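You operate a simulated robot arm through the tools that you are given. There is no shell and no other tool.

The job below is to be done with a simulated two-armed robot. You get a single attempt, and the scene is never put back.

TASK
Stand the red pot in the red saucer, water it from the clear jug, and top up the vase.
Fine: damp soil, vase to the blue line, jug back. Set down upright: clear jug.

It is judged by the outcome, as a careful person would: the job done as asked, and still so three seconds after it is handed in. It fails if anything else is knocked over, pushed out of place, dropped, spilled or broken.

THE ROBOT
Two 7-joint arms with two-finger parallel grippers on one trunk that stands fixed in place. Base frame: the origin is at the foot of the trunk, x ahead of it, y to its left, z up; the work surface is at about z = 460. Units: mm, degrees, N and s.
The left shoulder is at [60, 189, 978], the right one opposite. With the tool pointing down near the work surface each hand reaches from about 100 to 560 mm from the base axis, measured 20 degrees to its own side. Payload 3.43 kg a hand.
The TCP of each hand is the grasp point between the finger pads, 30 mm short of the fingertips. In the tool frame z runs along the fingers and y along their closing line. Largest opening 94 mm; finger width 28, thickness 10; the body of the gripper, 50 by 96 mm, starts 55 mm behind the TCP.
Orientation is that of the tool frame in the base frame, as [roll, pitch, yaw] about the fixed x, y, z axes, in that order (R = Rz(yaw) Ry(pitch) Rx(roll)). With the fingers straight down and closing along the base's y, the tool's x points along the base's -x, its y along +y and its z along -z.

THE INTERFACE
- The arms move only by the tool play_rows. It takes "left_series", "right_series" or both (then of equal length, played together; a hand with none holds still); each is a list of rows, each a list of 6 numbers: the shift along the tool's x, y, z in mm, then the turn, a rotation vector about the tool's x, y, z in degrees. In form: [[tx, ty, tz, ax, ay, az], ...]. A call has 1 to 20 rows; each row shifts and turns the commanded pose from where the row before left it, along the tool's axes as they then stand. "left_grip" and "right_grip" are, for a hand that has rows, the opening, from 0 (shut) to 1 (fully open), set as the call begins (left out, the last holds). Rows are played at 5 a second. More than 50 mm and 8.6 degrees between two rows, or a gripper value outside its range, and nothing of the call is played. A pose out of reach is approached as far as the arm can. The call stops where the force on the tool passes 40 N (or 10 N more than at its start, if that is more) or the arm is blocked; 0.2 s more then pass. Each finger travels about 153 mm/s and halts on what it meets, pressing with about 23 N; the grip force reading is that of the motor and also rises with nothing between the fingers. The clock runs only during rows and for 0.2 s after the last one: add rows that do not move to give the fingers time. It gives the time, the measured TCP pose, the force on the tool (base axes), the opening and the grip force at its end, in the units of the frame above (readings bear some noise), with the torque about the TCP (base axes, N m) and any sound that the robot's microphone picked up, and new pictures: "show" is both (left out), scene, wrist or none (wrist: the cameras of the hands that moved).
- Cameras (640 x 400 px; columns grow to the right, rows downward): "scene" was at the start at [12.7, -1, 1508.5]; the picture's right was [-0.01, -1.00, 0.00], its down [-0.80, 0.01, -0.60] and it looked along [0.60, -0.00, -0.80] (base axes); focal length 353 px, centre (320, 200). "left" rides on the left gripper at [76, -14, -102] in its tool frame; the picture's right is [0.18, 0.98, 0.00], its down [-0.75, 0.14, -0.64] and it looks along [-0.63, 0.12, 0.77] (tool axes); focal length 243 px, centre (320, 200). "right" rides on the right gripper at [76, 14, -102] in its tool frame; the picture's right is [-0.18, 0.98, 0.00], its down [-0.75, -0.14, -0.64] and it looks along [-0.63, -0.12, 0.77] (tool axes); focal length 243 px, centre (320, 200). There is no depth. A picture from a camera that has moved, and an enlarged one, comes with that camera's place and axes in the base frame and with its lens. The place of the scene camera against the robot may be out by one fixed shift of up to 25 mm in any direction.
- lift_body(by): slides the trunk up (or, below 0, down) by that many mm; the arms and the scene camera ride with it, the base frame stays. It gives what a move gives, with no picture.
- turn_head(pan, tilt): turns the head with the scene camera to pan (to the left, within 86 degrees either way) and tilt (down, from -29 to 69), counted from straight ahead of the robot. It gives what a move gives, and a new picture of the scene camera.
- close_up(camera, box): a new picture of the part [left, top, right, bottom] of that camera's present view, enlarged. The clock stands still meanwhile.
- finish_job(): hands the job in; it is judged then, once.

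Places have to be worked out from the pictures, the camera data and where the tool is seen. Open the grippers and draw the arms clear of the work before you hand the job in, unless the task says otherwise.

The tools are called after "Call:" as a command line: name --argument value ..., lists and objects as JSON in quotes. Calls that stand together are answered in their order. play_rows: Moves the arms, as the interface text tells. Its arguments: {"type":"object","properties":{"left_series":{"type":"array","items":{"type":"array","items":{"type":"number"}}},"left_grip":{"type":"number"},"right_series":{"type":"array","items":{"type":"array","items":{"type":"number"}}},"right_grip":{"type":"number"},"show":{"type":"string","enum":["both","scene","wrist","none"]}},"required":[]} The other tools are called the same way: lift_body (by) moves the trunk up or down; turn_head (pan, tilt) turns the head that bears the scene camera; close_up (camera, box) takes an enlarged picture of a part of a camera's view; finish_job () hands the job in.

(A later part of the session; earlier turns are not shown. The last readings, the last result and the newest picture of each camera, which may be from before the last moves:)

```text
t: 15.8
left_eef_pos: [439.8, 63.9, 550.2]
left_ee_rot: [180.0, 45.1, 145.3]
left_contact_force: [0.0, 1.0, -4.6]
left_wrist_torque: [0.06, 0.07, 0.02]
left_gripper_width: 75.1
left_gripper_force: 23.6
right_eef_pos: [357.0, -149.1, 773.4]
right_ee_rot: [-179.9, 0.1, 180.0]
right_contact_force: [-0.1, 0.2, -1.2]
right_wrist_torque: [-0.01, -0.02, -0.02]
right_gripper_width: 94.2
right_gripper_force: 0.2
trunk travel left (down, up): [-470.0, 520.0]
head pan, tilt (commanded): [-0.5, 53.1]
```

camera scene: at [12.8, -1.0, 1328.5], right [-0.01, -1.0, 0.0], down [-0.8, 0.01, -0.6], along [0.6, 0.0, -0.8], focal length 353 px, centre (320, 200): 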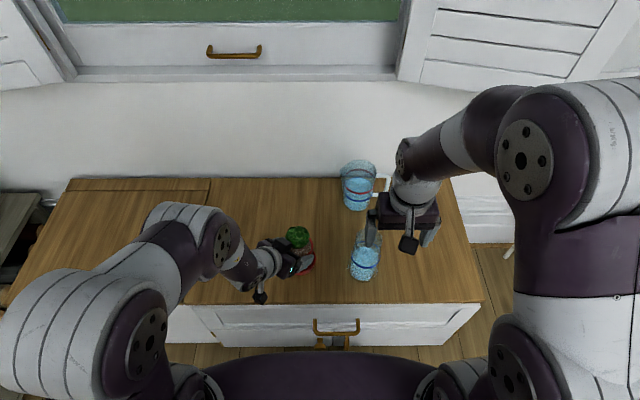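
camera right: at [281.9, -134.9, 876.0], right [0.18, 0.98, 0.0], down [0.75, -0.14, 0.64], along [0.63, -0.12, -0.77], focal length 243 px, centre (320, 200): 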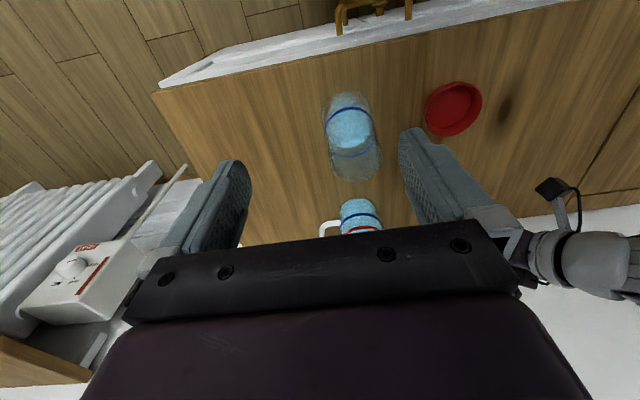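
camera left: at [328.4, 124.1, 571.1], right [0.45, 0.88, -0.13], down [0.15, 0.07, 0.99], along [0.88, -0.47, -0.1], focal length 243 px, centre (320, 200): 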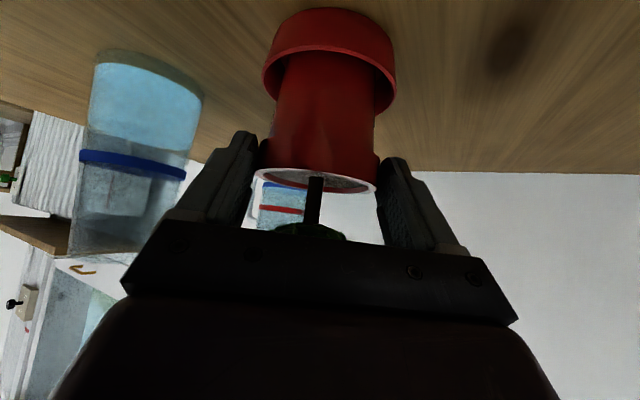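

Still carrying the pot's weight; two more single-millimetre steps.

Call:
play_rows --left_series '[[0.71, 0, 0.71, 0, 0, 0], [0, 0, 0, 0, 0, 0]]' --show "none"

Call:
play_rows --left_series '[[0.71, 0, 0.71, 0, 0, 0], [0, 0, 0, 0, 0, 0]]' --show "none"

```text
t: 16.4
left_eef_pos: [440.6, 64.2, 549.7]
left_ee_rot: [180.0, 45.1, 145.2]
left_contact_force: [-0.8, -0.6, -1.2]
left_wrist_torque: [0.04, 0.1, -0.04]
left_gripper_width: 75.0
left_gripper_force: 22.7
right_eef_pos: [357.7, -149.8, 774.2]
right_ee_rot: [-180.0, 0.0, -180.0]
right_contact_force: [-0.5, 0.2, 0.7]
right_wrist_torque: [0.0, -0.01, 0.02]
right_gripper_width: 93.8
right_gripper_force: 0.1
trunk travel left (down, up): [-470.0, 520.0]
head pan, tilt (commanded): [-0.5, 53.1]
```

```text
t: 17.0
left_eef_pos: [439.9, 62.9, 550.1]
left_ee_rot: [179.9, 45.0, 145.1]
left_contact_force: [-0.8, 1.1, 7.8]
left_wrist_torque: [0.02, 0.01, 0.04]
left_gripper_width: 75.2
left_gripper_force: 23.3
right_eef_pos: [356.9, -149.4, 774.7]
right_ee_rot: [-179.9, 0.1, 180.0]
right_contact_force: [0.7, -0.1, 0.6]
right_wrist_torque: [0.0, -0.02, -0.03]
right_gripper_width: 94.2
right_gripper_force: 0.1
trunk travel left (down, up): [-470.0, 520.0]
head pan, tilt (commanded): [-0.5, 53.1]
```

The force flipped to +8 N upward: the pot is resting on the saucer floor. I ease off slightly and open the left gripper.

Call:
play_rows --left_series '[[-0.6, 0, -0.6, 0, 0, 0], [0, 0, 0, 0, 0, 0]]' --show "none"

Call:
play_rows --left_series '[[0, 0, 0, 0, 0, 0], [0, 0, 0, 0, 0, 0], [0, 0, 0, 0, 0, 0]]' --left_grip 1 --show "both"

```text
t: 17.6
left_eef_pos: [441.0, 63.7, 550.2]
left_ee_rot: [-180.0, 45.0, 145.1]
left_contact_force: [1.5, 0.0, 1.7]
left_wrist_torque: [-0.04, -0.17, 0.01]
left_gripper_width: 75.2
left_gripper_force: 22.5
right_eef_pos: [357.3, -148.8, 774.3]
right_ee_rot: [-179.9, -0.1, -179.9]
right_contact_force: [-0.1, -0.2, -0.5]
right_wrist_torque: [0.01, 0.0, 0.0]
right_gripper_width: 94.0
right_gripper_force: 0.0
trunk travel left (down, up): [-470.0, 520.0]
head pan, tilt (commanded): [-0.5, 53.1]
```

```text
t: 18.4
left_eef_pos: [439.0, 63.9, 549.1]
left_ee_rot: [180.0, 45.0, 145.2]
left_contact_force: [1.0, 0.0, -0.3]
left_wrist_torque: [0.02, 0.0, 0.03]
left_gripper_width: 93.9
left_gripper_force: 0.0
right_eef_pos: [357.9, -148.5, 773.8]
right_ee_rot: [180.0, 0.0, -180.0]
right_contact_force: [0.0, 0.6, -0.3]
right_wrist_torque: [-0.01, 0.03, -0.02]
right_gripper_width: 93.8
right_gripper_force: 0.0
trunk travel left (down, up): [-470.0, 520.0]
head pan, tilt (commanded): [-0.5, 53.1]
camera scene: at [12.6, -1.0, 1328.5], right [-0.01, -1.0, 0.0], down [-0.8, 0.01, -0.6], along [0.6, 0.0, -0.8], focal length 353 px, centre (320, 200)
camera left: at [328.0, 124.2, 568.4], right [0.45, 0.88, -0.13], down [0.15, 0.07, 0.99], along [0.88, -0.47, -0.1], focal length 243 px, centre (320, 200)
```

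scene: 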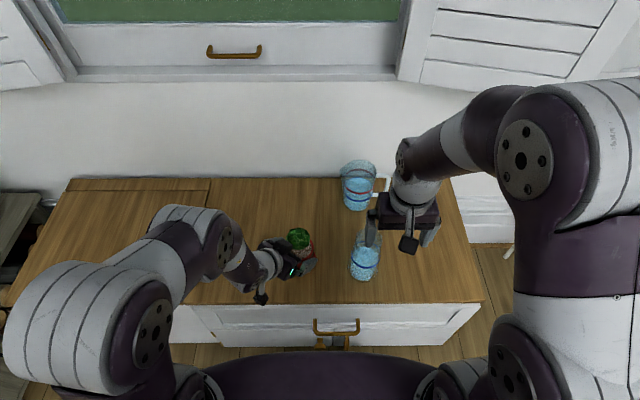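
left: 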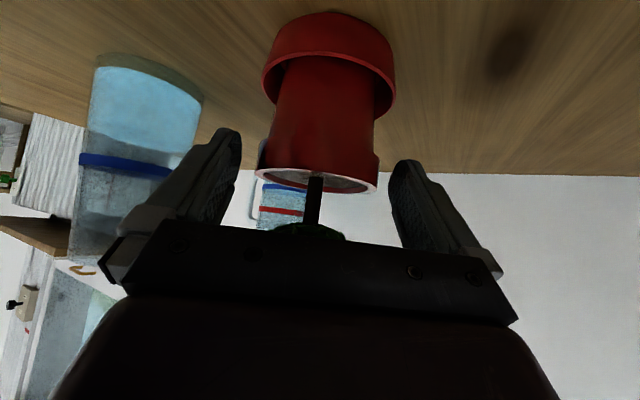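

The pot stands in the saucer and the hand is free. I back the left hand straight out along its fingers, clear of the cactus, then check the pot.

Call:
play_rows --left_series '[[0, 0, -20, 0, 0, 0], [0, 0, -30, 0, 0, 0], [0, 0, -35, 0, 0, 0], [0, 0, -35, 0, 0, 0], [0, 0, 0, 0, 0, 0]]' --show "both"

Call:
close_up --camera "scene" --box '[262, 210, 342, 290]'

Call:
close_up --camera "left" --box '[60, 20, 420, 240]'

```text
t: 19.6
left_eef_pos: [375.3, 113.1, 637.2]
left_ee_rot: [180.0, 45.0, 145.2]
left_contact_force: [0.0, 0.2, 0.5]
left_wrist_torque: [0.02, 0.02, -0.02]
left_gripper_width: 94.1
left_gripper_force: 0.0
left hand out of reach, approached as far as the arm can: row 2
right_eef_pos: [357.3, -148.0, 773.1]
right_ee_rot: [180.0, 0.0, -180.0]
right_contact_force: [1.3, -0.5, -0.3]
right_wrist_torque: [0.02, 0.0, -0.03]
right_gripper_width: 94.1
right_gripper_force: 0.0
trunk travel left (down, up): [-470.0, 520.0]
head pan, tilt (commanded): [-0.5, 53.1]
camera scene: at [13.0, -1.0, 1328.5], right [-0.01, -1.0, 0.0], down [-0.8, 0.01, -0.6], along [0.6, 0.0, -0.8], focal length 353 px, centre (320, 200)
camera left: at [263.0, 173.4, 655.3], right [0.45, 0.88, -0.13], down [0.15, 0.07, 0.99], along [0.88, -0.47, -0.1], focal length 243 px, centre (320, 200)
```

scene: 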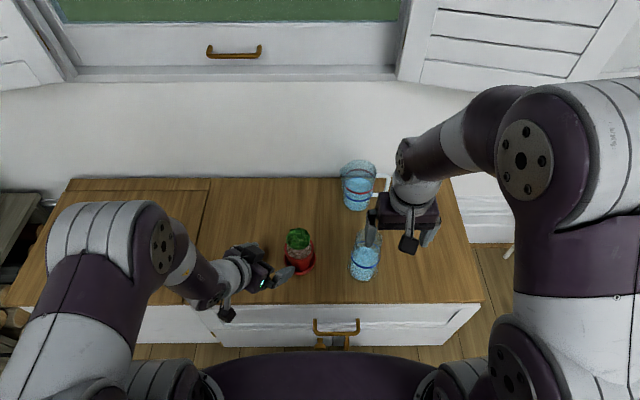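
left: 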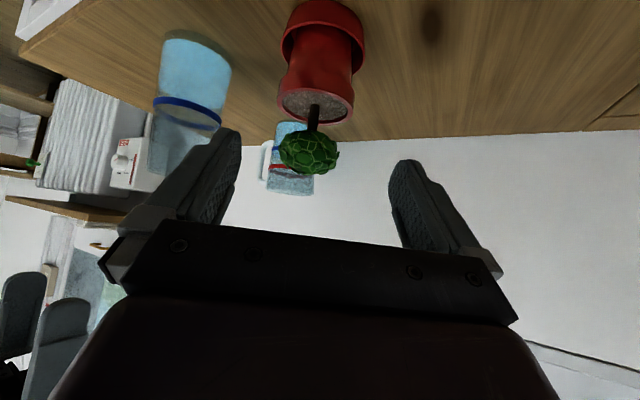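

```text
5.00 times, centred on (302, 250) of scene
camera zoom: at [13.0, -1.0, 1328.5], right [-0.01, -1.0, 0.0], down [-0.8, 0.01, -0.6], along [0.6, 0.0, -0.8], focal length 1764 px, centre (410, -50)
```

zoom: 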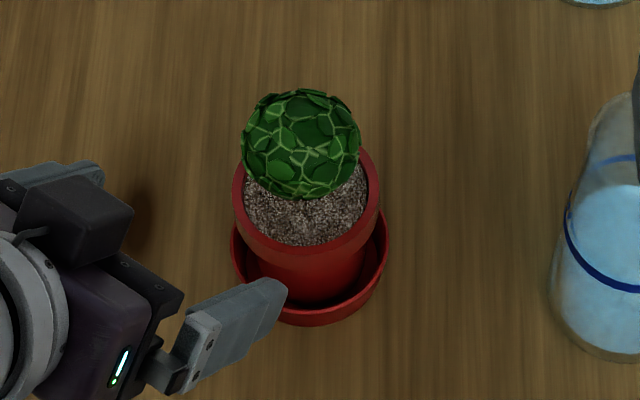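

```text
1.78 times, centred on (240, 130) of left
camera zoom: at [263.0, 173.4, 655.3], right [0.45, 0.88, -0.13], down [0.15, 0.07, 0.99], along [0.88, -0.47, -0.1], focal length 431 px, centre (462, 324)
```

zoom: 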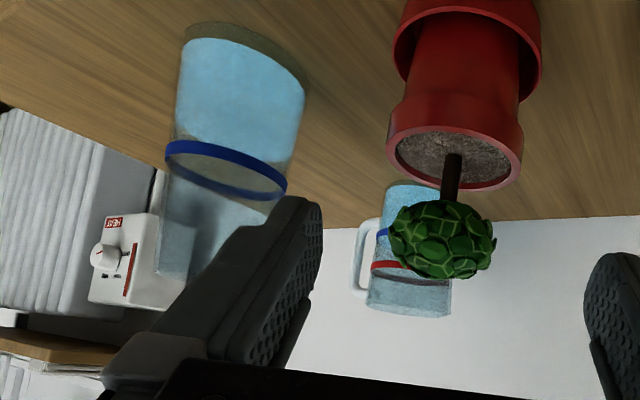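

The pot sits well centred in the saucer. Now for the jug: I want to hold its body from the front-right with the camera side of the right hand up, so the camera stays clear of the table and vase. I move the right hand to open space on the right and test rotating it about its own axis.

Call:
play_rows --right_series '[[-30.75, -32.75, 3, 0, 0, 0], [-30.75, -32.75, 3, 0, 0, 0], [-30.75, -32.75, 3, 0, 0, 0], [-30.75, -32.75, 3, 0, 0, 0], [0, 0, 0, 0, 0, 8.5], [0, 0, 0, 0, 0, 8.5], [0, 0, 0, 0, 0, 8.5], [0, 0, 0, 0, 0, 8.5], [0, 0, 0, 0, 0, 8.5], [0, 0, 0, 0, 0, 8.5], [0, 0, 0, 0, 0, 8.5], [0, 0, 0, 0, 0, 8.5], [0, 0, 0, 0, 0, 8.5], [0, 0, 0, 0, 0, 8.5]]' --show "scene"

```text
t: 22.6
left_eef_pos: [374.9, 112.3, 636.8]
left_ee_rot: [179.9, 45.0, 145.2]
left_contact_force: [-0.2, 0.0, 0.8]
left_wrist_torque: [0.02, 0.02, 0.01]
left_gripper_width: 93.8
left_gripper_force: 0.1
right_eef_pos: [479.3, -280.1, 761.7]
right_ee_rot: [179.9, -0.1, 94.9]
right_contact_force: [0.3, 0.1, 0.9]
right_wrist_torque: [0.03, 0.0, 0.02]
right_gripper_width: 93.9
right_gripper_force: 0.1
trunk travel left (down, up): [-470.0, 520.0]
head pan, tilt (commanded): [-0.5, 53.1]
camera scene: at [12.6, -1.0, 1328.5], right [-0.01, -1.0, 0.0], down [-0.8, 0.01, -0.6], along [0.6, 0.0, -0.8], focal length 353 px, centre (320, 200)
```

scene: 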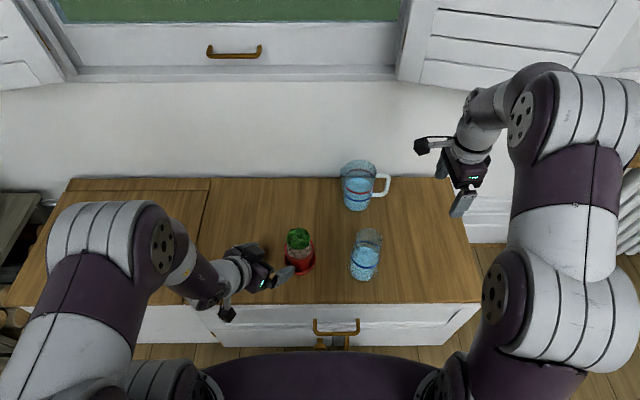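

The 85° turn went through fine. I continue the rest of the half turn.

Call:
play_rows --right_series '[[0, 0, 0, 0, 0, 8.5], [0, 0, 0, 0, 0, 8.5], [0, 0, 0, 0, 0, 8.5], [0, 0, 0, 0, 0, 8.5], [0, 0, 0, 0, 0, 8.5], [0, 0, 0, 0, 0, 8.5], [0, 0, 0, 0, 0, 8.5], [0, 0, 0, 0, 0, 8.5], [0, 0, 0, 0, 0, 0]]' --show "scene"

```text
t: 24.6
left_eef_pos: [375.1, 112.6, 636.8]
left_ee_rot: [-179.9, 44.9, 145.2]
left_contact_force: [0.4, 0.8, -0.5]
left_wrist_torque: [-0.01, 0.0, 0.0]
left_gripper_width: 94.1
left_gripper_force: 0.1
right_eef_pos: [481.0, -280.0, 762.5]
right_ee_rot: [180.0, 0.0, 26.9]
right_contact_force: [-0.2, -0.4, 0.7]
right_wrist_torque: [0.0, -0.01, 0.04]
right_gripper_width: 94.0
right_gripper_force: 0.0
trunk travel left (down, up): [-470.0, 520.0]
head pan, tilt (commanded): [-0.5, 53.1]
camera scene: at [12.6, -1.0, 1328.5], right [-0.01, -1.0, 0.0], down [-0.8, 0.01, -0.6], along [0.6, 0.0, -0.8], focal length 353 px, centre (320, 200)
```

scene: 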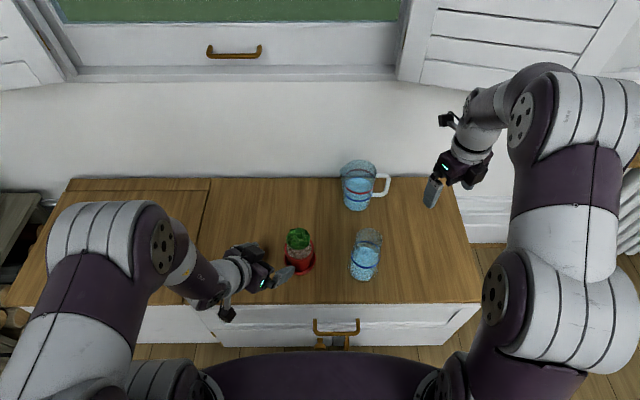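

The hand now faces ψ ≈ 27° with the camera side forward/up. I tilt it forward about 70° in place so that the fingers point nearly horizontally toward the jug side.

Call:
play_rows --right_series '[[0, 0, 0, 0, 7.8, 0], [0, 0, 0, 0, 7.8, 0], [0, 0, 0, 0, 7.8, 0], [0, 0, 0, 0, 7.8, 0], [0, 0, 0, 0, 7.8, 0], [0, 0, 0, 0, 7.8, 0], [0, 0, 0, 0, 7.8, 0], [0, 0, 0, 0, 7.8, 0], [0, 0, 0, 0, 7.6, 0], [0, 0, 0, 0, 0, 0]]' --right_grip 1 --show "both"

```text
t: 26.8
left_eef_pos: [375.6, 112.9, 635.7]
left_ee_rot: [180.0, 45.0, 145.2]
left_contact_force: [-1.3, 0.8, 0.1]
left_wrist_torque: [0.03, 0.0, 0.02]
left_gripper_width: 93.8
left_gripper_force: 0.2
right_eef_pos: [484.7, -264.0, 775.2]
right_ee_rot: [179.2, -69.1, 27.1]
right_contact_force: [0.2, 0.0, -0.4]
right_wrist_torque: [-0.01, 0.02, 0.01]
right_gripper_width: 94.1
right_gripper_force: 0.0
right hand out of reach, approached as far as the arm can: row 9
trunk travel left (down, up): [-470.0, 520.0]
head pan, tilt (commanded): [-0.5, 53.1]
camera scene: at [12.9, -1.8, 1328.5], right [-0.01, -1.0, 0.0], down [-0.8, 0.01, -0.6], along [0.6, 0.0, -0.8], focal length 353 px, centre (320, 200)
camera right: at [428.8, -306.9, 883.0], right [0.38, -0.91, -0.17], down [-0.84, -0.26, -0.48], along [0.39, 0.32, -0.86], focal length 243 px, centre (320, 200)
```

scene: 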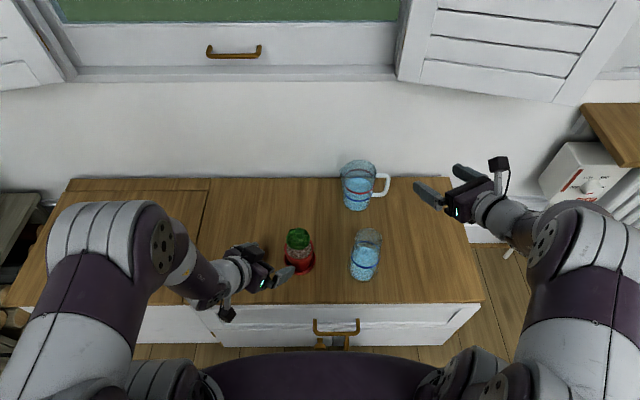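
right: 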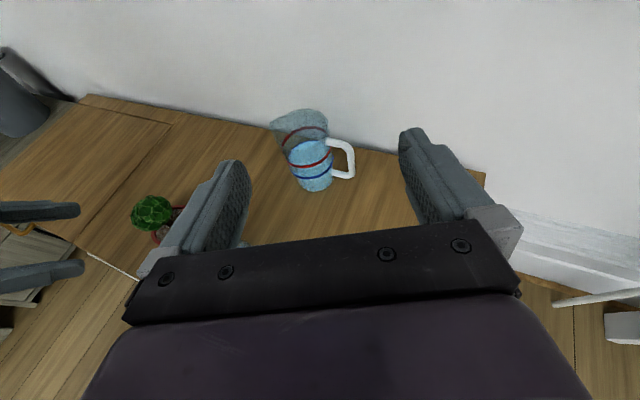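

Orientation reached (fingers about 20° below horizontal, heading 27°, camera on top), and the jug is in view between the fingers. I bring the right hand forward and down to a point still above and in front of the jug, then measure.

Call:
play_rows --right_series '[[-11.1, -9.25, 28.9, 0, 0, 0], [-11.1, -9.25, 28.9, 0, 0, 0], [-11.1, -9.25, 28.9, 0, 0, 0], [-11.1, -9.25, 28.9, 0, 0, 0], [-11.1, -9.25, 28.9, 0, 0, 0], [-11.1, -9.25, 28.9, 0, 0, 0], [0, 0, 0, 0, 0, 0]]' --show "both"

Call:
close_up --camera "right" --box '[220, 60, 420, 260]'

```text
t: 28.4
left_eef_pos: [374.8, 112.8, 637.5]
left_ee_rot: [180.0, 44.9, 145.2]
left_contact_force: [-0.3, 0.5, 0.4]
left_wrist_torque: [0.0, -0.04, 0.0]
left_gripper_width: 94.1
left_gripper_force: 0.1
right_eef_pos: [583.0, -150.0, 652.2]
right_ee_rot: [179.9, -69.9, 27.1]
right_contact_force: [-0.2, 0.2, 0.0]
right_wrist_torque: [0.01, -0.02, 0.01]
right_gripper_width: 93.8
right_gripper_force: 0.1
trunk travel left (down, up): [-470.0, 520.0]
head pan, tilt (commanded): [-0.5, 53.1]
camera scene: at [12.3, -1.1, 1328.5], right [-0.01, -1.0, 0.0], down [-0.8, 0.01, -0.6], along [0.6, 0.0, -0.8], focal length 353 px, centre (320, 200)
camera right: at [527.6, -195.6, 759.2], right [0.39, -0.9, -0.17], down [-0.83, -0.27, -0.49], along [0.4, 0.33, -0.85], focal length 243 px, centre (320, 200)
```

scene: 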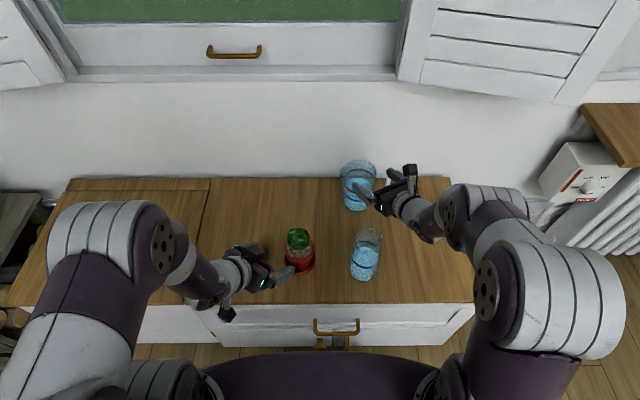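
right: 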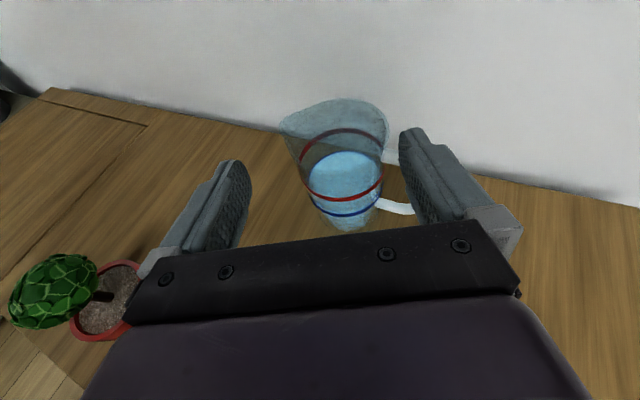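

```text
2.00 times, centred on (320, 160) of right
camera zoom: at [527.6, -195.6, 759.2], right [0.39, -0.9, -0.17], down [-0.83, -0.27, -0.49], along [0.4, 0.33, -0.85], focal length 485 px, centre (320, 280)
```

zoom: 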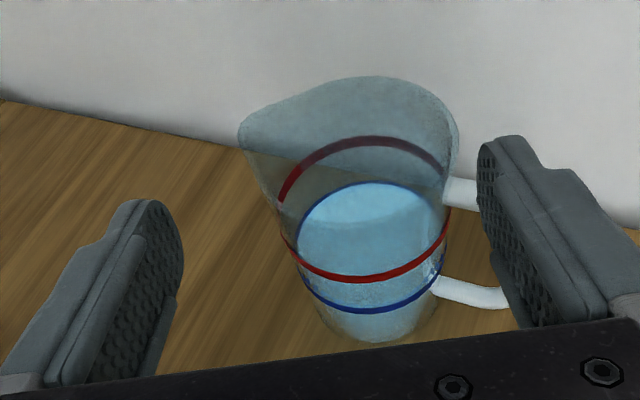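

From the ring ellipses the jug axis lies about 98 mm ahead of the TCP and 13 mm to the hand's right (near (676, -117)), with a radius of about 43–45 mm at grip height. It fits the 94 mm opening with about 3 mm to spare per side. I shift sideways and lower to the pre-grasp height.

Call:
play_rows --right_series '[[-24.9, 3.25, 9.1, 0, 0, 0], [-24.9, 3.25, 9.1, 0, 0, 0], [-24.9, 3.25, 9.1, 0, 0, 0], [-24.9, 3.25, 9.1, 0, 0, 0], [0, 0, 0, 0, 0, 0]]' --right_grip 1 --show "both"

Call:
close_up --camera "right" --box '[220, 60, 440, 260]'

Call:
close_up --camera "scene" --box '[320, 140, 480, 290]'

```text
t: 29.6
left_eef_pos: [374.5, 113.2, 637.1]
left_ee_rot: [-180.0, 45.0, 145.2]
left_contact_force: [-0.1, 0.4, 0.5]
left_wrist_torque: [-0.02, -0.01, -0.02]
left_gripper_width: 93.8
left_gripper_force: 0.0
right_eef_pos: [589.6, -162.1, 546.9]
right_ee_rot: [179.9, -70.0, 27.0]
right_contact_force: [0.1, 0.5, -0.3]
right_wrist_torque: [-0.01, 0.02, 0.01]
right_gripper_width: 94.0
right_gripper_force: 0.0
trunk travel left (down, up): [-470.0, 520.0]
head pan, tilt (commanded): [-0.5, 53.1]
camera scene: at [12.5, -0.9, 1328.5], right [-0.01, -1.0, 0.0], down [-0.8, 0.01, -0.6], along [0.6, 0.0, -0.8], focal length 353 px, centre (320, 200)
camera right: at [534.4, -207.1, 653.2], right [0.39, -0.9, -0.17], down [-0.83, -0.27, -0.49], along [0.4, 0.33, -0.86], focal length 243 px, centre (320, 200)
```

scene: 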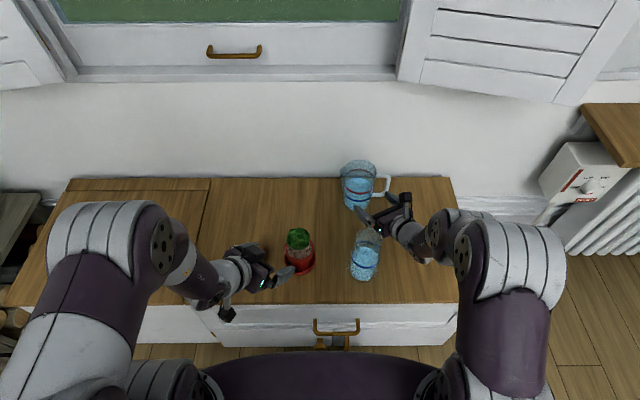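
right: 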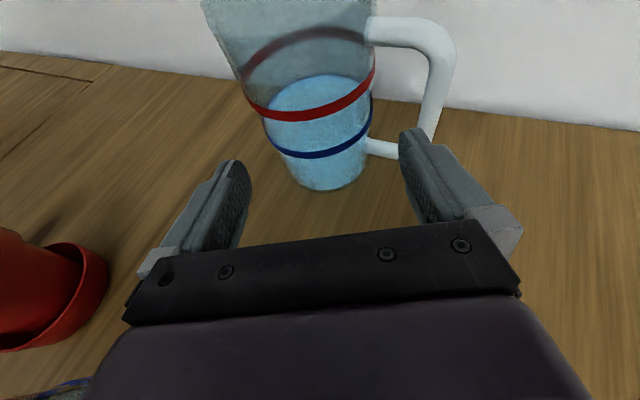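

```text
2.00 times, centred on (330, 160) of right
camera zoom: at [534.4, -207.1, 653.2], right [0.39, -0.9, -0.17], down [-0.83, -0.27, -0.49], along [0.4, 0.33, -0.86], focal length 485 px, centre (300, 280)
```

zoom: 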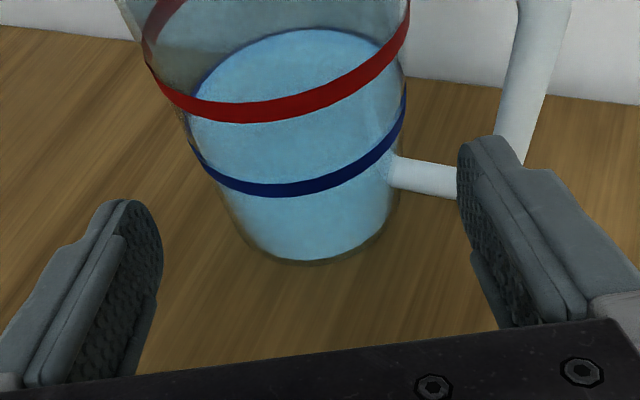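

```text
2.67 times, centred on (400, 215) of scene
camera zoom: at [12.5, -0.9, 1328.5], right [-0.01, -1.0, 0.0], down [-0.8, 0.01, -0.6], along [0.6, 0.0, -0.8], focal length 941 px, centre (107, 160)
```

zoom: 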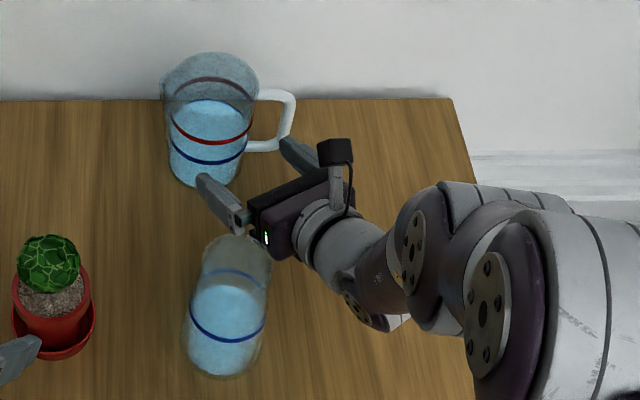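

The jug is framed by the open fingers, with the right finger lined up to pass through the handle loop. I estimate the axis 1–2 mm to the hand's left, so I correct by 1 mm and advance 40 mm, then check symmetry.

Call:
play_rows --right_series '[[0, -1, 10, 0, 0, 0], [0, 0, 15, 0, 0, 0], [0, 0, 15, 0, 0, 0], [0, 0, 0, 0, 0, 0]]' --right_grip 1 --show "wrist"

Call:
close_up --camera "right" --box '[200, 40, 440, 240]'

Call:
close_up --camera "scene" --box '[330, 150, 426, 230]'

```text
t: 30.6
left_eef_pos: [375.8, 112.9, 636.8]
left_ee_rot: [-179.9, 44.9, 145.2]
left_contact_force: [0.3, -0.3, 0.6]
left_wrist_torque: [0.01, -0.01, 0.02]
left_gripper_width: 94.2
left_gripper_force: 0.0
right_eef_pos: [622.7, -144.0, 534.3]
right_ee_rot: [180.0, -70.0, 27.0]
right_contact_force: [-0.3, -0.1, 0.6]
right_wrist_torque: [0.0, 0.01, -0.01]
right_gripper_width: 93.9
right_gripper_force: 0.1
trunk travel left (down, up): [-470.0, 520.0]
head pan, tilt (commanded): [-0.5, 53.1]
camera right: at [567.1, -189.0, 640.1], right [0.39, -0.9, -0.17], down [-0.83, -0.27, -0.49], along [0.4, 0.33, -0.86], focal length 243 px, centre (320, 200)
```

right: 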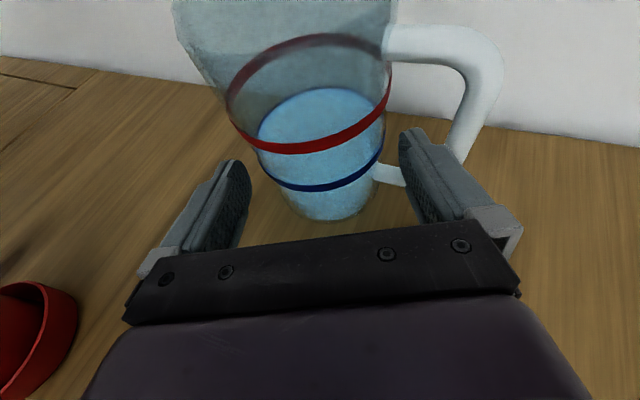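

```text
2.00 times, centred on (320, 140) of right
camera zoom: at [567.1, -189.0, 640.1], right [0.39, -0.9, -0.17], down [-0.83, -0.27, -0.49], along [0.4, 0.33, -0.86], focal length 485 px, centre (320, 320)
```

zoom: 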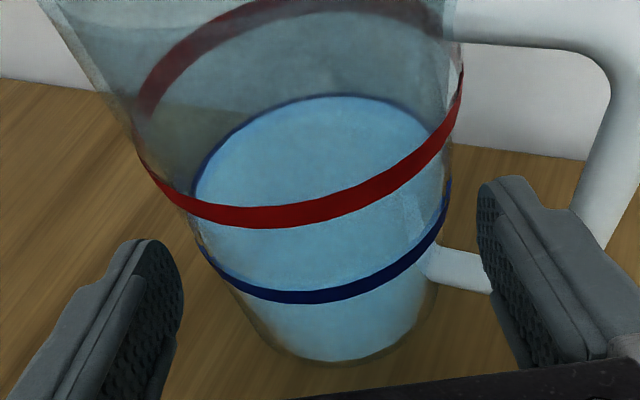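

```text
5.00 times, centred on (378, 190) of scene
camera zoom: at [12.5, -1.0, 1328.5], right [-0.01, -1.0, 0.0], down [-0.8, 0.01, -0.6], along [0.6, 0.0, -0.8], focal length 1764 px, centre (30, 250)
```

zoom: 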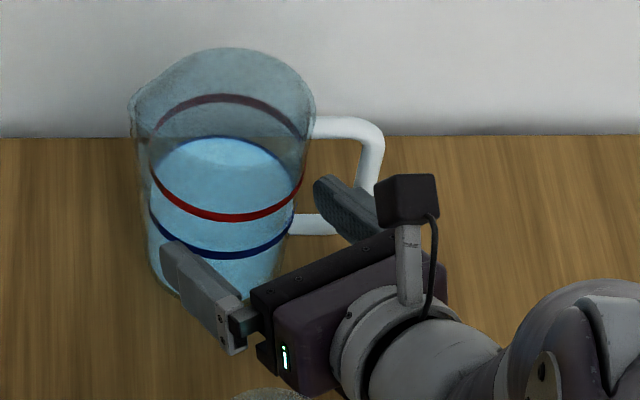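

The jug's axis is now within half a millimetre of the finger mid-plane and 52 mm ahead. I advance 50 mm along the fingers to straddle the body, watching for contact.

Call:
play_rows --right_series '[[0, 0, 10, 0, 0, 0], [0, 0, 10, 0, 0, 0], [0, 0, 10, 0, 0, 0], [0, 0, 10, 0, 0, 0], [0, 0, 10, 0, 0, 0], [0, 0, 0, 0, 0, 0]]' --right_grip 1 --show "wrist"

Call:
close_up --camera "right" --box '[180, 60, 460, 260]'

Call:
close_up --camera "scene" --box '[330, 150, 426, 230]'

```text
t: 32.0
left_eef_pos: [375.7, 113.4, 635.8]
left_ee_rot: [179.9, 44.9, 145.2]
left_contact_force: [-0.3, 1.2, 0.2]
left_wrist_torque: [-0.03, -0.01, -0.02]
left_gripper_width: 93.9
left_gripper_force: 0.0
right_eef_pos: [665.2, -122.3, 517.1]
right_ee_rot: [179.9, -70.0, 26.9]
right_contact_force: [0.0, -0.2, 0.6]
right_wrist_torque: [0.01, -0.01, 0.01]
right_gripper_width: 94.1
right_gripper_force: 0.1
trunk travel left (down, up): [-470.0, 520.0]
head pan, tilt (commanded): [-0.5, 53.1]
camera right: at [608.3, -167.5, 623.2], right [0.39, -0.9, -0.17], down [-0.83, -0.27, -0.49], along [0.4, 0.33, -0.86], focal length 243 px, centre (320, 200)
```

right: 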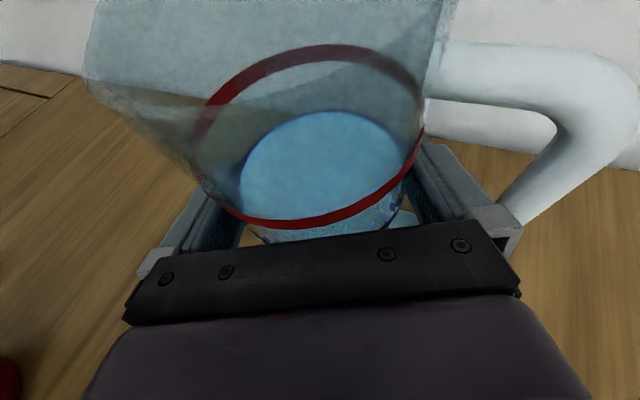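

```text
2.00 times, centred on (320, 160) of right
camera zoom: at [608.3, -167.5, 623.2], right [0.39, -0.9, -0.17], down [-0.83, -0.27, -0.49], along [0.4, 0.33, -0.86], focal length 485 px, centre (320, 280)
```

zoom: 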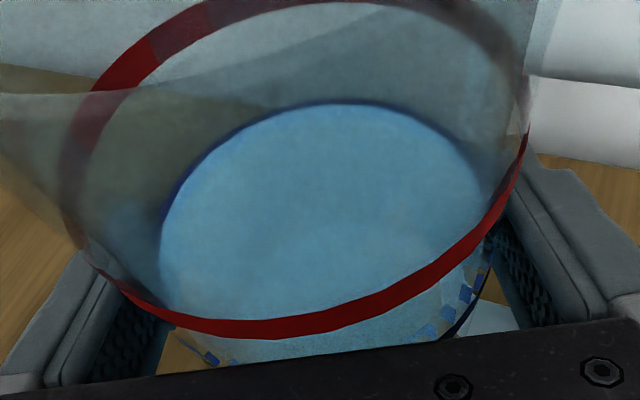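

```text
5.00 times, centred on (378, 190) of scene
camera zoom: at [12.6, -1.0, 1328.5], right [-0.01, -1.0, 0.0], down [-0.8, 0.01, -0.6], along [0.6, 0.0, -0.8], focal length 1764 px, centre (30, 250)
```

zoom: 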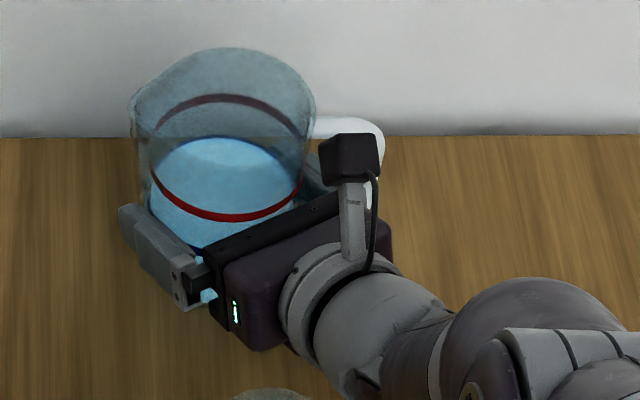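

No contact, and the jug is between the fingers with the right finger through the handle loop. I close the right gripper.

Call:
play_rows --right_series '[[0, 0, 0, 0, 0, 0], [0, 0, 0, 0, 0, 0], [0, 0, 0, 0, 0, 0], [0, 0, 0, 0, 0, 0]]' --right_grip 0 --show "wrist"

```text
t: 33.0
left_eef_pos: [377.0, 113.2, 636.7]
left_ee_rot: [180.0, 45.0, 145.2]
left_contact_force: [-0.3, -0.3, 0.2]
left_wrist_torque: [0.0, -0.01, 0.03]
left_gripper_width: 93.9
left_gripper_force: 0.1
right_eef_pos: [663.8, -122.4, 517.5]
right_ee_rot: [-180.0, -70.0, 27.0]
right_contact_force: [-1.1, 0.7, 0.3]
right_wrist_torque: [-0.02, 0.0, 0.01]
right_gripper_width: 87.4
right_gripper_force: 22.9
trunk travel left (down, up): [-470.0, 520.0]
head pan, tilt (commanded): [-0.5, 53.1]
camera right: at [608.2, -167.5, 623.2], right [0.39, -0.9, -0.17], down [-0.83, -0.27, -0.49], along [0.4, 0.33, -0.86], focal length 243 px, centre (320, 200)
```

right: 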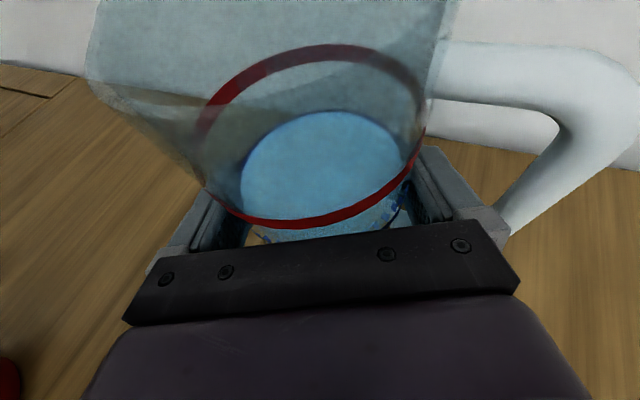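

Gripped at 87.4 mm with 23 N. I note this home pose (TCP ≈ (664.5, -122.3, 517.3)) for returning the jug, and lift 15 mm slowly to test the hold.

Call:
play_rows --right_series '[[4.7, 0, -1.71, 0, 0, 0], [4.7, 0, -1.71, 0, 0, 0], [4.7, 0, -1.71, 0, 0, 0], [0, 0, 0, 0, 0, 0]]' --show "both"

Call:
close_up --camera "right" --box '[180, 60, 460, 260]'

```text
t: 34.0
left_eef_pos: [374.9, 113.6, 636.9]
left_ee_rot: [-179.8, 45.0, 145.2]
left_contact_force: [0.3, 0.3, 0.8]
left_wrist_torque: [0.01, -0.04, 0.03]
left_gripper_width: 94.1
left_gripper_force: 0.1
right_eef_pos: [664.5, -123.6, 530.5]
right_ee_rot: [-179.9, -70.0, 26.9]
right_contact_force: [0.2, -0.3, -4.5]
right_wrist_torque: [0.02, 0.02, -0.01]
right_gripper_width: 87.3
right_gripper_force: 23.2
trunk travel left (down, up): [-470.0, 520.0]
head pan, tilt (commanded): [-0.5, 53.1]
camera scene: at [13.4, -1.2, 1328.5], right [-0.01, -1.0, 0.0], down [-0.8, 0.01, -0.6], along [0.6, 0.0, -0.8], focal length 353 px, centre (320, 200)
camera right: at [608.8, -167.7, 637.9], right [0.39, -0.9, -0.17], down [-0.83, -0.27, -0.49], along [0.4, 0.33, -0.86], focal length 243 px, centre (320, 200)
```

scene: 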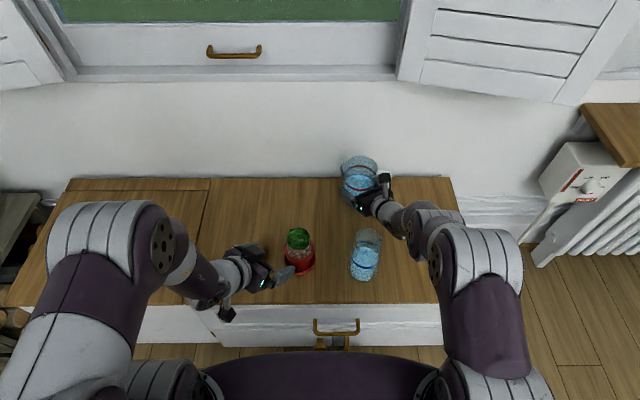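
right: 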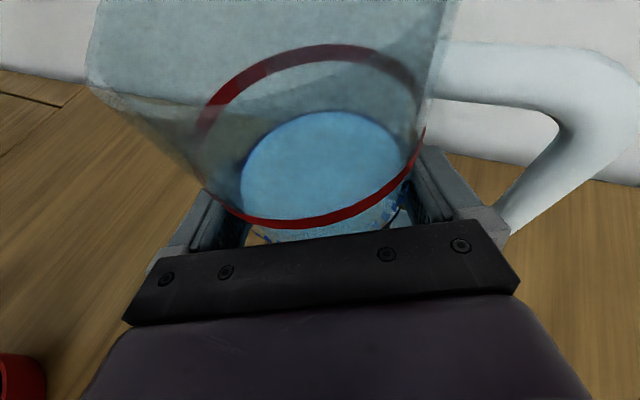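

```text
2.00 times, centred on (320, 160) of right
camera zoom: at [608.8, -167.7, 637.9], right [0.39, -0.9, -0.17], down [-0.83, -0.27, -0.49], along [0.4, 0.33, -0.86], focal length 485 px, centre (320, 280)
```

zoom: 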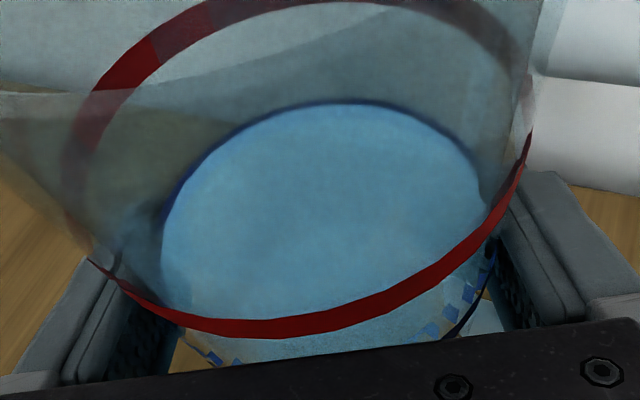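

The jug is held firmly (about 4.5 N, no slip). I lift it to z ≈ 620 and move it slightly nearer, still upright, to have free space for turning.

Call:
play_rows --right_series '[[14.1, 0, -5.13, 0, 0, 0], [14.1, 0, -5.13, 0, 0, 0], [14.1, 0, -5.13, 0, 0, 0], [14.1, 0, -5.13, 0, 0, 0], [14.1, 0, -5.13, 0, 0, 0], [14.1, 0, -5.13, 0, 0, 0], [0, 0, 0, 0, 0, 0]]' --show "both"

```text
t: 35.6
left_eef_pos: [375.1, 112.3, 636.6]
left_ee_rot: [180.0, 45.0, 145.2]
left_contact_force: [0.2, -0.6, -0.3]
left_wrist_torque: [-0.01, 0.01, -0.01]
left_gripper_width: 93.7
left_gripper_force: 0.1
right_eef_pos: [664.4, -122.4, 622.0]
right_ee_rot: [-179.9, -69.9, 26.9]
right_contact_force: [0.1, -0.4, -4.8]
right_wrist_torque: [0.05, 0.04, -0.01]
right_gripper_width: 87.0
right_gripper_force: 23.2
trunk travel left (down, up): [-470.0, 520.0]
head pan, tilt (commanded): [-0.5, 53.1]
camera scene: at [13.4, -1.2, 1328.5], right [-0.01, -1.0, 0.0], down [-0.8, 0.01, -0.6], along [0.6, 0.0, -0.8], focal length 353 px, centre (320, 200)
camera right: at [609.4, -167.1, 728.3], right [0.39, -0.9, -0.17], down [-0.83, -0.27, -0.49], along [0.39, 0.33, -0.86], focal length 243 px, centre (320, 200)
```

scene: 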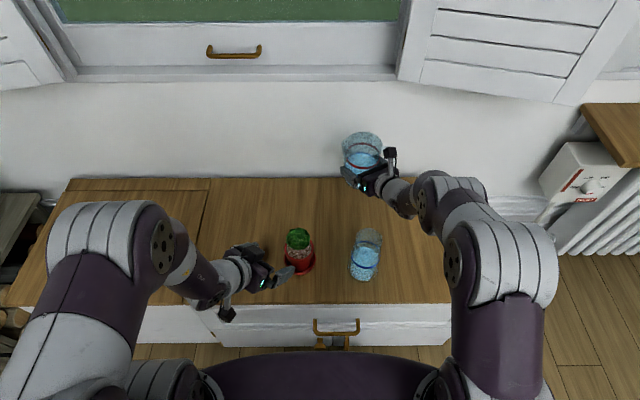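
right: 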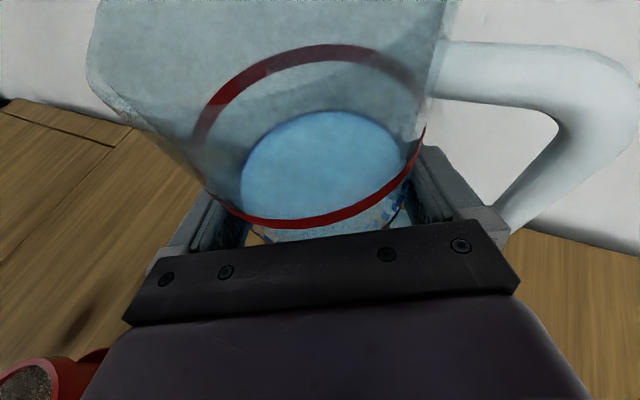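

Upright lift is fine, and the water is steady at the jug's blue line. Next I tilt the jug toward its spout by 40° (overflow would only begin near 59°) while keeping the TCP in place.

Call:
play_rows --right_series '[[0, 0, 0, -2.1, -2.61, -5.77], [0, 0, 0, -2.1, -2.61, -5.77], [0, 0, 0, -2.1, -2.61, -5.77], [0, 0, 0, -2.1, -2.61, -5.77], [0, 0, 0, -2.1, -2.61, -5.77], [0, 0, 0, -2.1, -2.61, -5.77], [0, 0, 0, 0, 0, 0]]' --show "both"

```text
t: 37.2
left_eef_pos: [375.9, 113.2, 636.7]
left_ee_rot: [180.0, 45.0, 145.3]
left_contact_force: [0.0, -0.3, 0.9]
left_wrist_torque: [0.01, -0.01, 0.0]
left_gripper_width: 94.2
left_gripper_force: 0.1
right_eef_pos: [665.9, -127.2, 622.0]
right_ee_rot: [130.6, -39.3, 70.3]
right_contact_force: [-0.3, -0.6, -5.0]
right_wrist_torque: [0.04, -0.02, 0.03]
right_gripper_width: 87.1
right_gripper_force: 22.5
right hand out of reach, approached as far as the arm can: row 6
trunk travel left (down, up): [-470.0, 520.0]
head pan, tilt (commanded): [-0.5, 53.1]
camera scene: at [13.3, -1.0, 1328.5], right [-0.01, -1.0, 0.0], down [-0.8, 0.01, -0.6], along [0.6, 0.0, -0.8], focal length 353 px, centre (320, 200)
camera right: at [605.0, -95.1, 730.0], right [0.39, -0.8, 0.46], down [-0.81, -0.54, -0.24], along [0.44, -0.28, -0.85], focal length 243 px, centre (320, 200)
```

scene: 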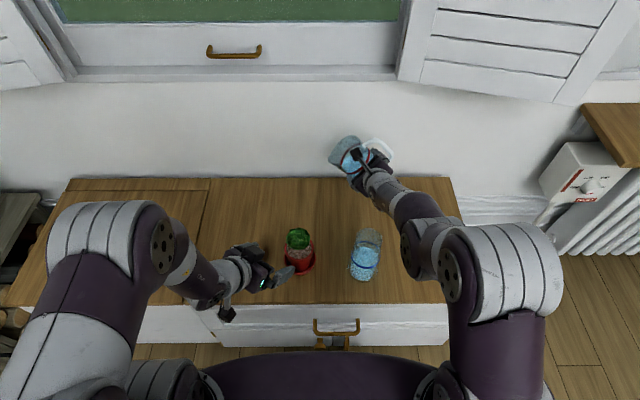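
right: 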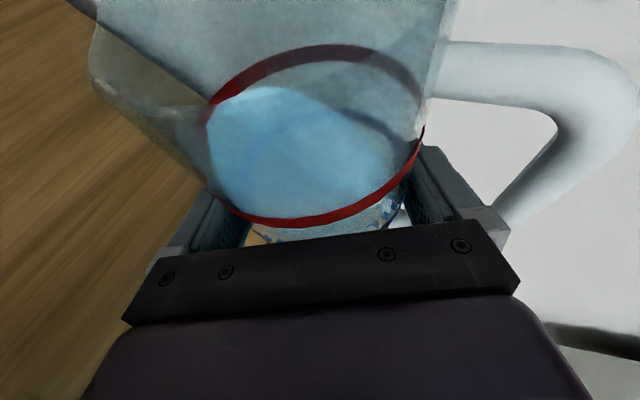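

The tilt is 40° toward the spout with nothing spilled. Now I yaw the jug about the vertical so the spout turns toward the robot, coming at the pot from its far side with the hand clear of the vase.

Call:
play_rows --right_series '[[0, 0, 0, 5.28, 4.93, -4.15], [0, 0, 0, 5.28, 4.93, -4.15], [0, 0, 0, 5.28, 4.93, -4.15], [0, 0, 0, 5.28, 4.93, -4.15], [0, 0, 0, 5.28, 4.93, -4.15], [0, 0, 0, 0, 0, 0]]' --show "both"

```text
t: 38.6
left_eef_pos: [375.1, 114.2, 636.7]
left_ee_rot: [179.9, 44.9, 145.3]
left_contact_force: [0.5, 0.1, 0.3]
left_wrist_torque: [-0.01, -0.02, 0.01]
left_gripper_width: 94.2
left_gripper_force: 0.1
right_eef_pos: [665.3, -125.9, 622.0]
right_ee_rot: [130.2, -39.5, 111.6]
right_contact_force: [-1.0, 0.6, -4.8]
right_wrist_torque: [-0.04, 0.05, -0.02]
right_gripper_width: 87.0
right_gripper_force: 22.7
trunk travel left (down, up): [-470.0, 520.0]
head pan, tilt (commanded): [-0.5, 53.1]
camera scene: at [13.1, -1.0, 1328.5], right [-0.01, -1.0, 0.0], down [-0.8, 0.01, -0.6], along [0.6, 0.0, -0.8], focal length 353 px, centre (320, 200)
camera right: at [598.3, -143.3, 730.0], right [0.82, -0.34, 0.46], down [-0.25, -0.94, -0.24], along [0.52, 0.08, -0.85], focal length 243 px, centre (320, 200)
```

scene: 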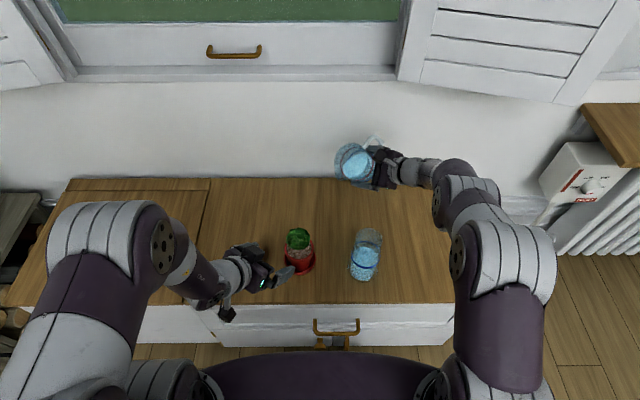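
right: 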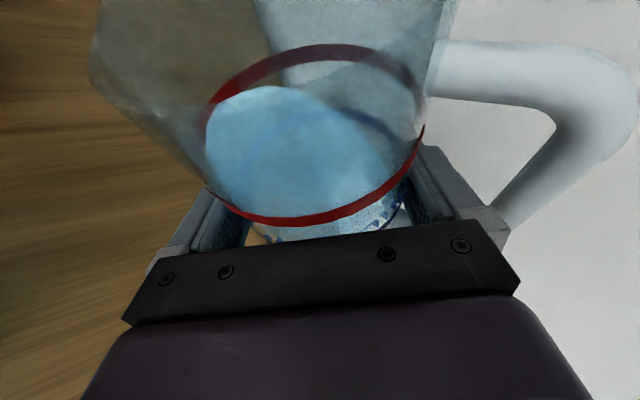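

The yaw works well (hand heading now ~50°). I shift the jug 60 mm toward the robot to keep away from the wall, then finish the yaw.

Call:
play_rows --right_series '[[12.9, -17.7, -4.6, 0, 0, 0], [12.9, -17.7, -4.6, 0, 0, 0], [12.9, -17.7, -4.6, 0, 0, 0], [0, 0, 0, 5.28, 4.93, -4.15], [0, 0, 0, 5.28, 4.93, -4.15], [0, 0, 0, 5.28, 4.93, -4.15], [0, 0, 0, 5.28, 4.93, -4.15], [0, 0, 0, 0, 0, 0]]' --show "both"

```text
t: 40.4
left_eef_pos: [375.0, 113.1, 635.8]
left_ee_rot: [179.9, 45.0, 145.2]
left_contact_force: [-0.3, 0.3, -0.7]
left_wrist_torque: [0.01, 0.03, -0.01]
left_gripper_width: 94.0
left_gripper_force: 0.0
right_eef_pos: [617.3, -89.1, 621.4]
right_ee_rot: [131.2, -38.6, 126.6]
right_contact_force: [0.3, -0.3, -4.5]
right_wrist_torque: [0.0, 0.07, 0.0]
right_gripper_width: 86.6
right_gripper_force: 23.6
right hand out of reach, approached as far as the arm can: row 5, 6, 7
trunk travel left (down, up): [-470.0, 520.0]
head pan, tilt (commanded): [-0.5, 53.1]
camera scene: at [13.1, -1.0, 1328.5], right [-0.01, -1.0, 0.0], down [-0.8, 0.01, -0.6], along [0.6, 0.0, -0.8], focal length 353 px, centre (320, 200)
camera right: at [556.1, -120.8, 729.6], right [0.88, -0.1, 0.46], down [0.01, -0.97, -0.22], along [0.47, 0.2, -0.86], focal length 243 px, centre (320, 200)
```

scene: 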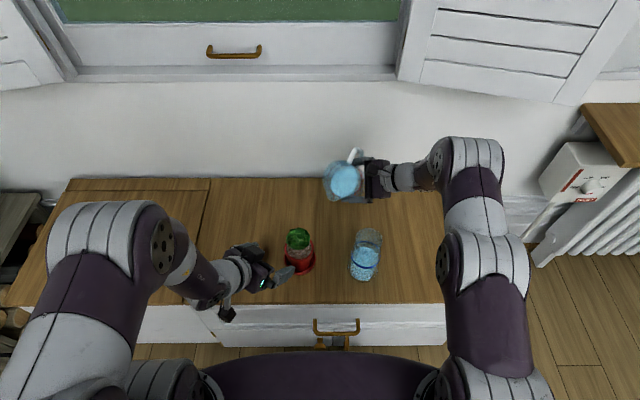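
right: 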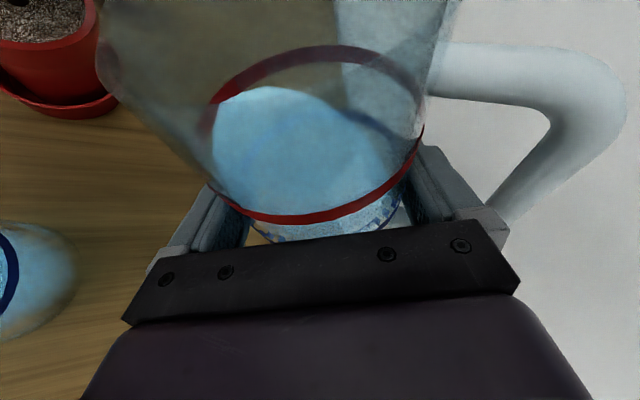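

The wrist is near its limit here (spout now at about 151°). I move the jug toward the pot's far side at height, where pointing left should be easier, and add the remaining yaw.

Call:
play_rows --right_series '[[17.7, -4.5, 14.4, 0, 0, 0], [17.7, -4.5, 14.4, 0, 0, 0], [17.7, -4.5, 14.4, 0, 0, 0], [17.7, -4.5, 14.4, 0, 0, 0], [0, 0, 0, 4.37, 4.11, -3.6], [0, 0, 0, 4.37, 4.11, -3.6], [0, 0, 0, 0, 0, 0]]' --show "both"

```text
t: 42.0
left_eef_pos: [376.0, 113.2, 636.5]
left_ee_rot: [-180.0, 45.0, 145.2]
left_contact_force: [0.1, 1.1, -0.3]
left_wrist_torque: [-0.01, 0.02, 0.01]
left_gripper_width: 94.0
left_gripper_force: 0.0
right_eef_pos: [589.0, -0.3, 624.0]
right_ee_rot: [131.6, -38.4, 136.8]
right_contact_force: [-0.2, -0.1, -5.5]
right_wrist_torque: [-0.03, 0.02, 0.02]
right_gripper_width: 86.7
right_gripper_force: 23.0
right hand out of reach, approached as far as the arm can: row 6
trunk travel left (down, up): [-470.0, 520.0]
head pan, tilt (commanded): [-0.5, 53.1]
camera scene: at [13.5, -1.1, 1328.5], right [-0.01, -1.0, 0.0], down [-0.8, 0.01, -0.6], along [0.6, 0.0, -0.8], focal length 353 px, centre (320, 200)
camera right: at [535.5, -41.3, 733.4], right [0.88, 0.06, 0.46], down [0.18, -0.96, -0.22], along [0.43, 0.28, -0.86], focal length 243 px, centre (320, 200)
```

scene: 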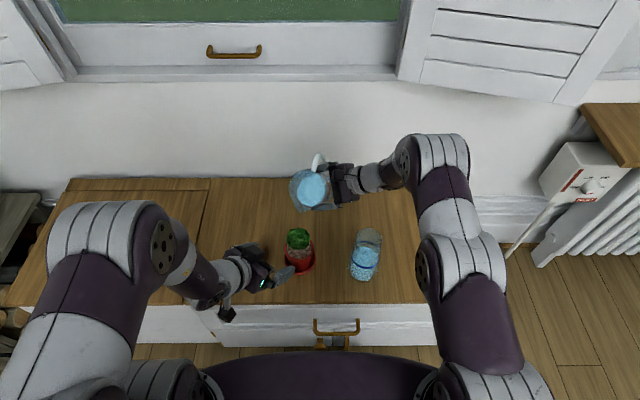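
right: 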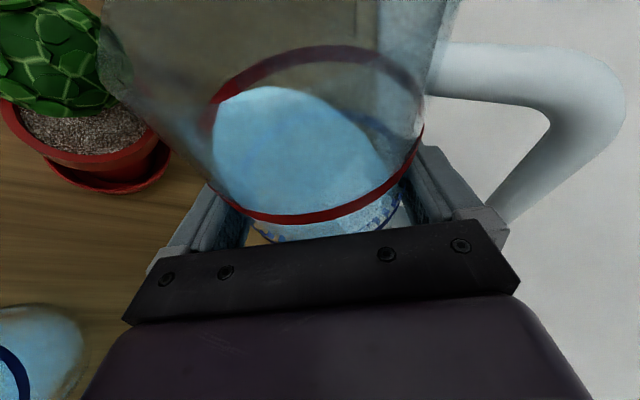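

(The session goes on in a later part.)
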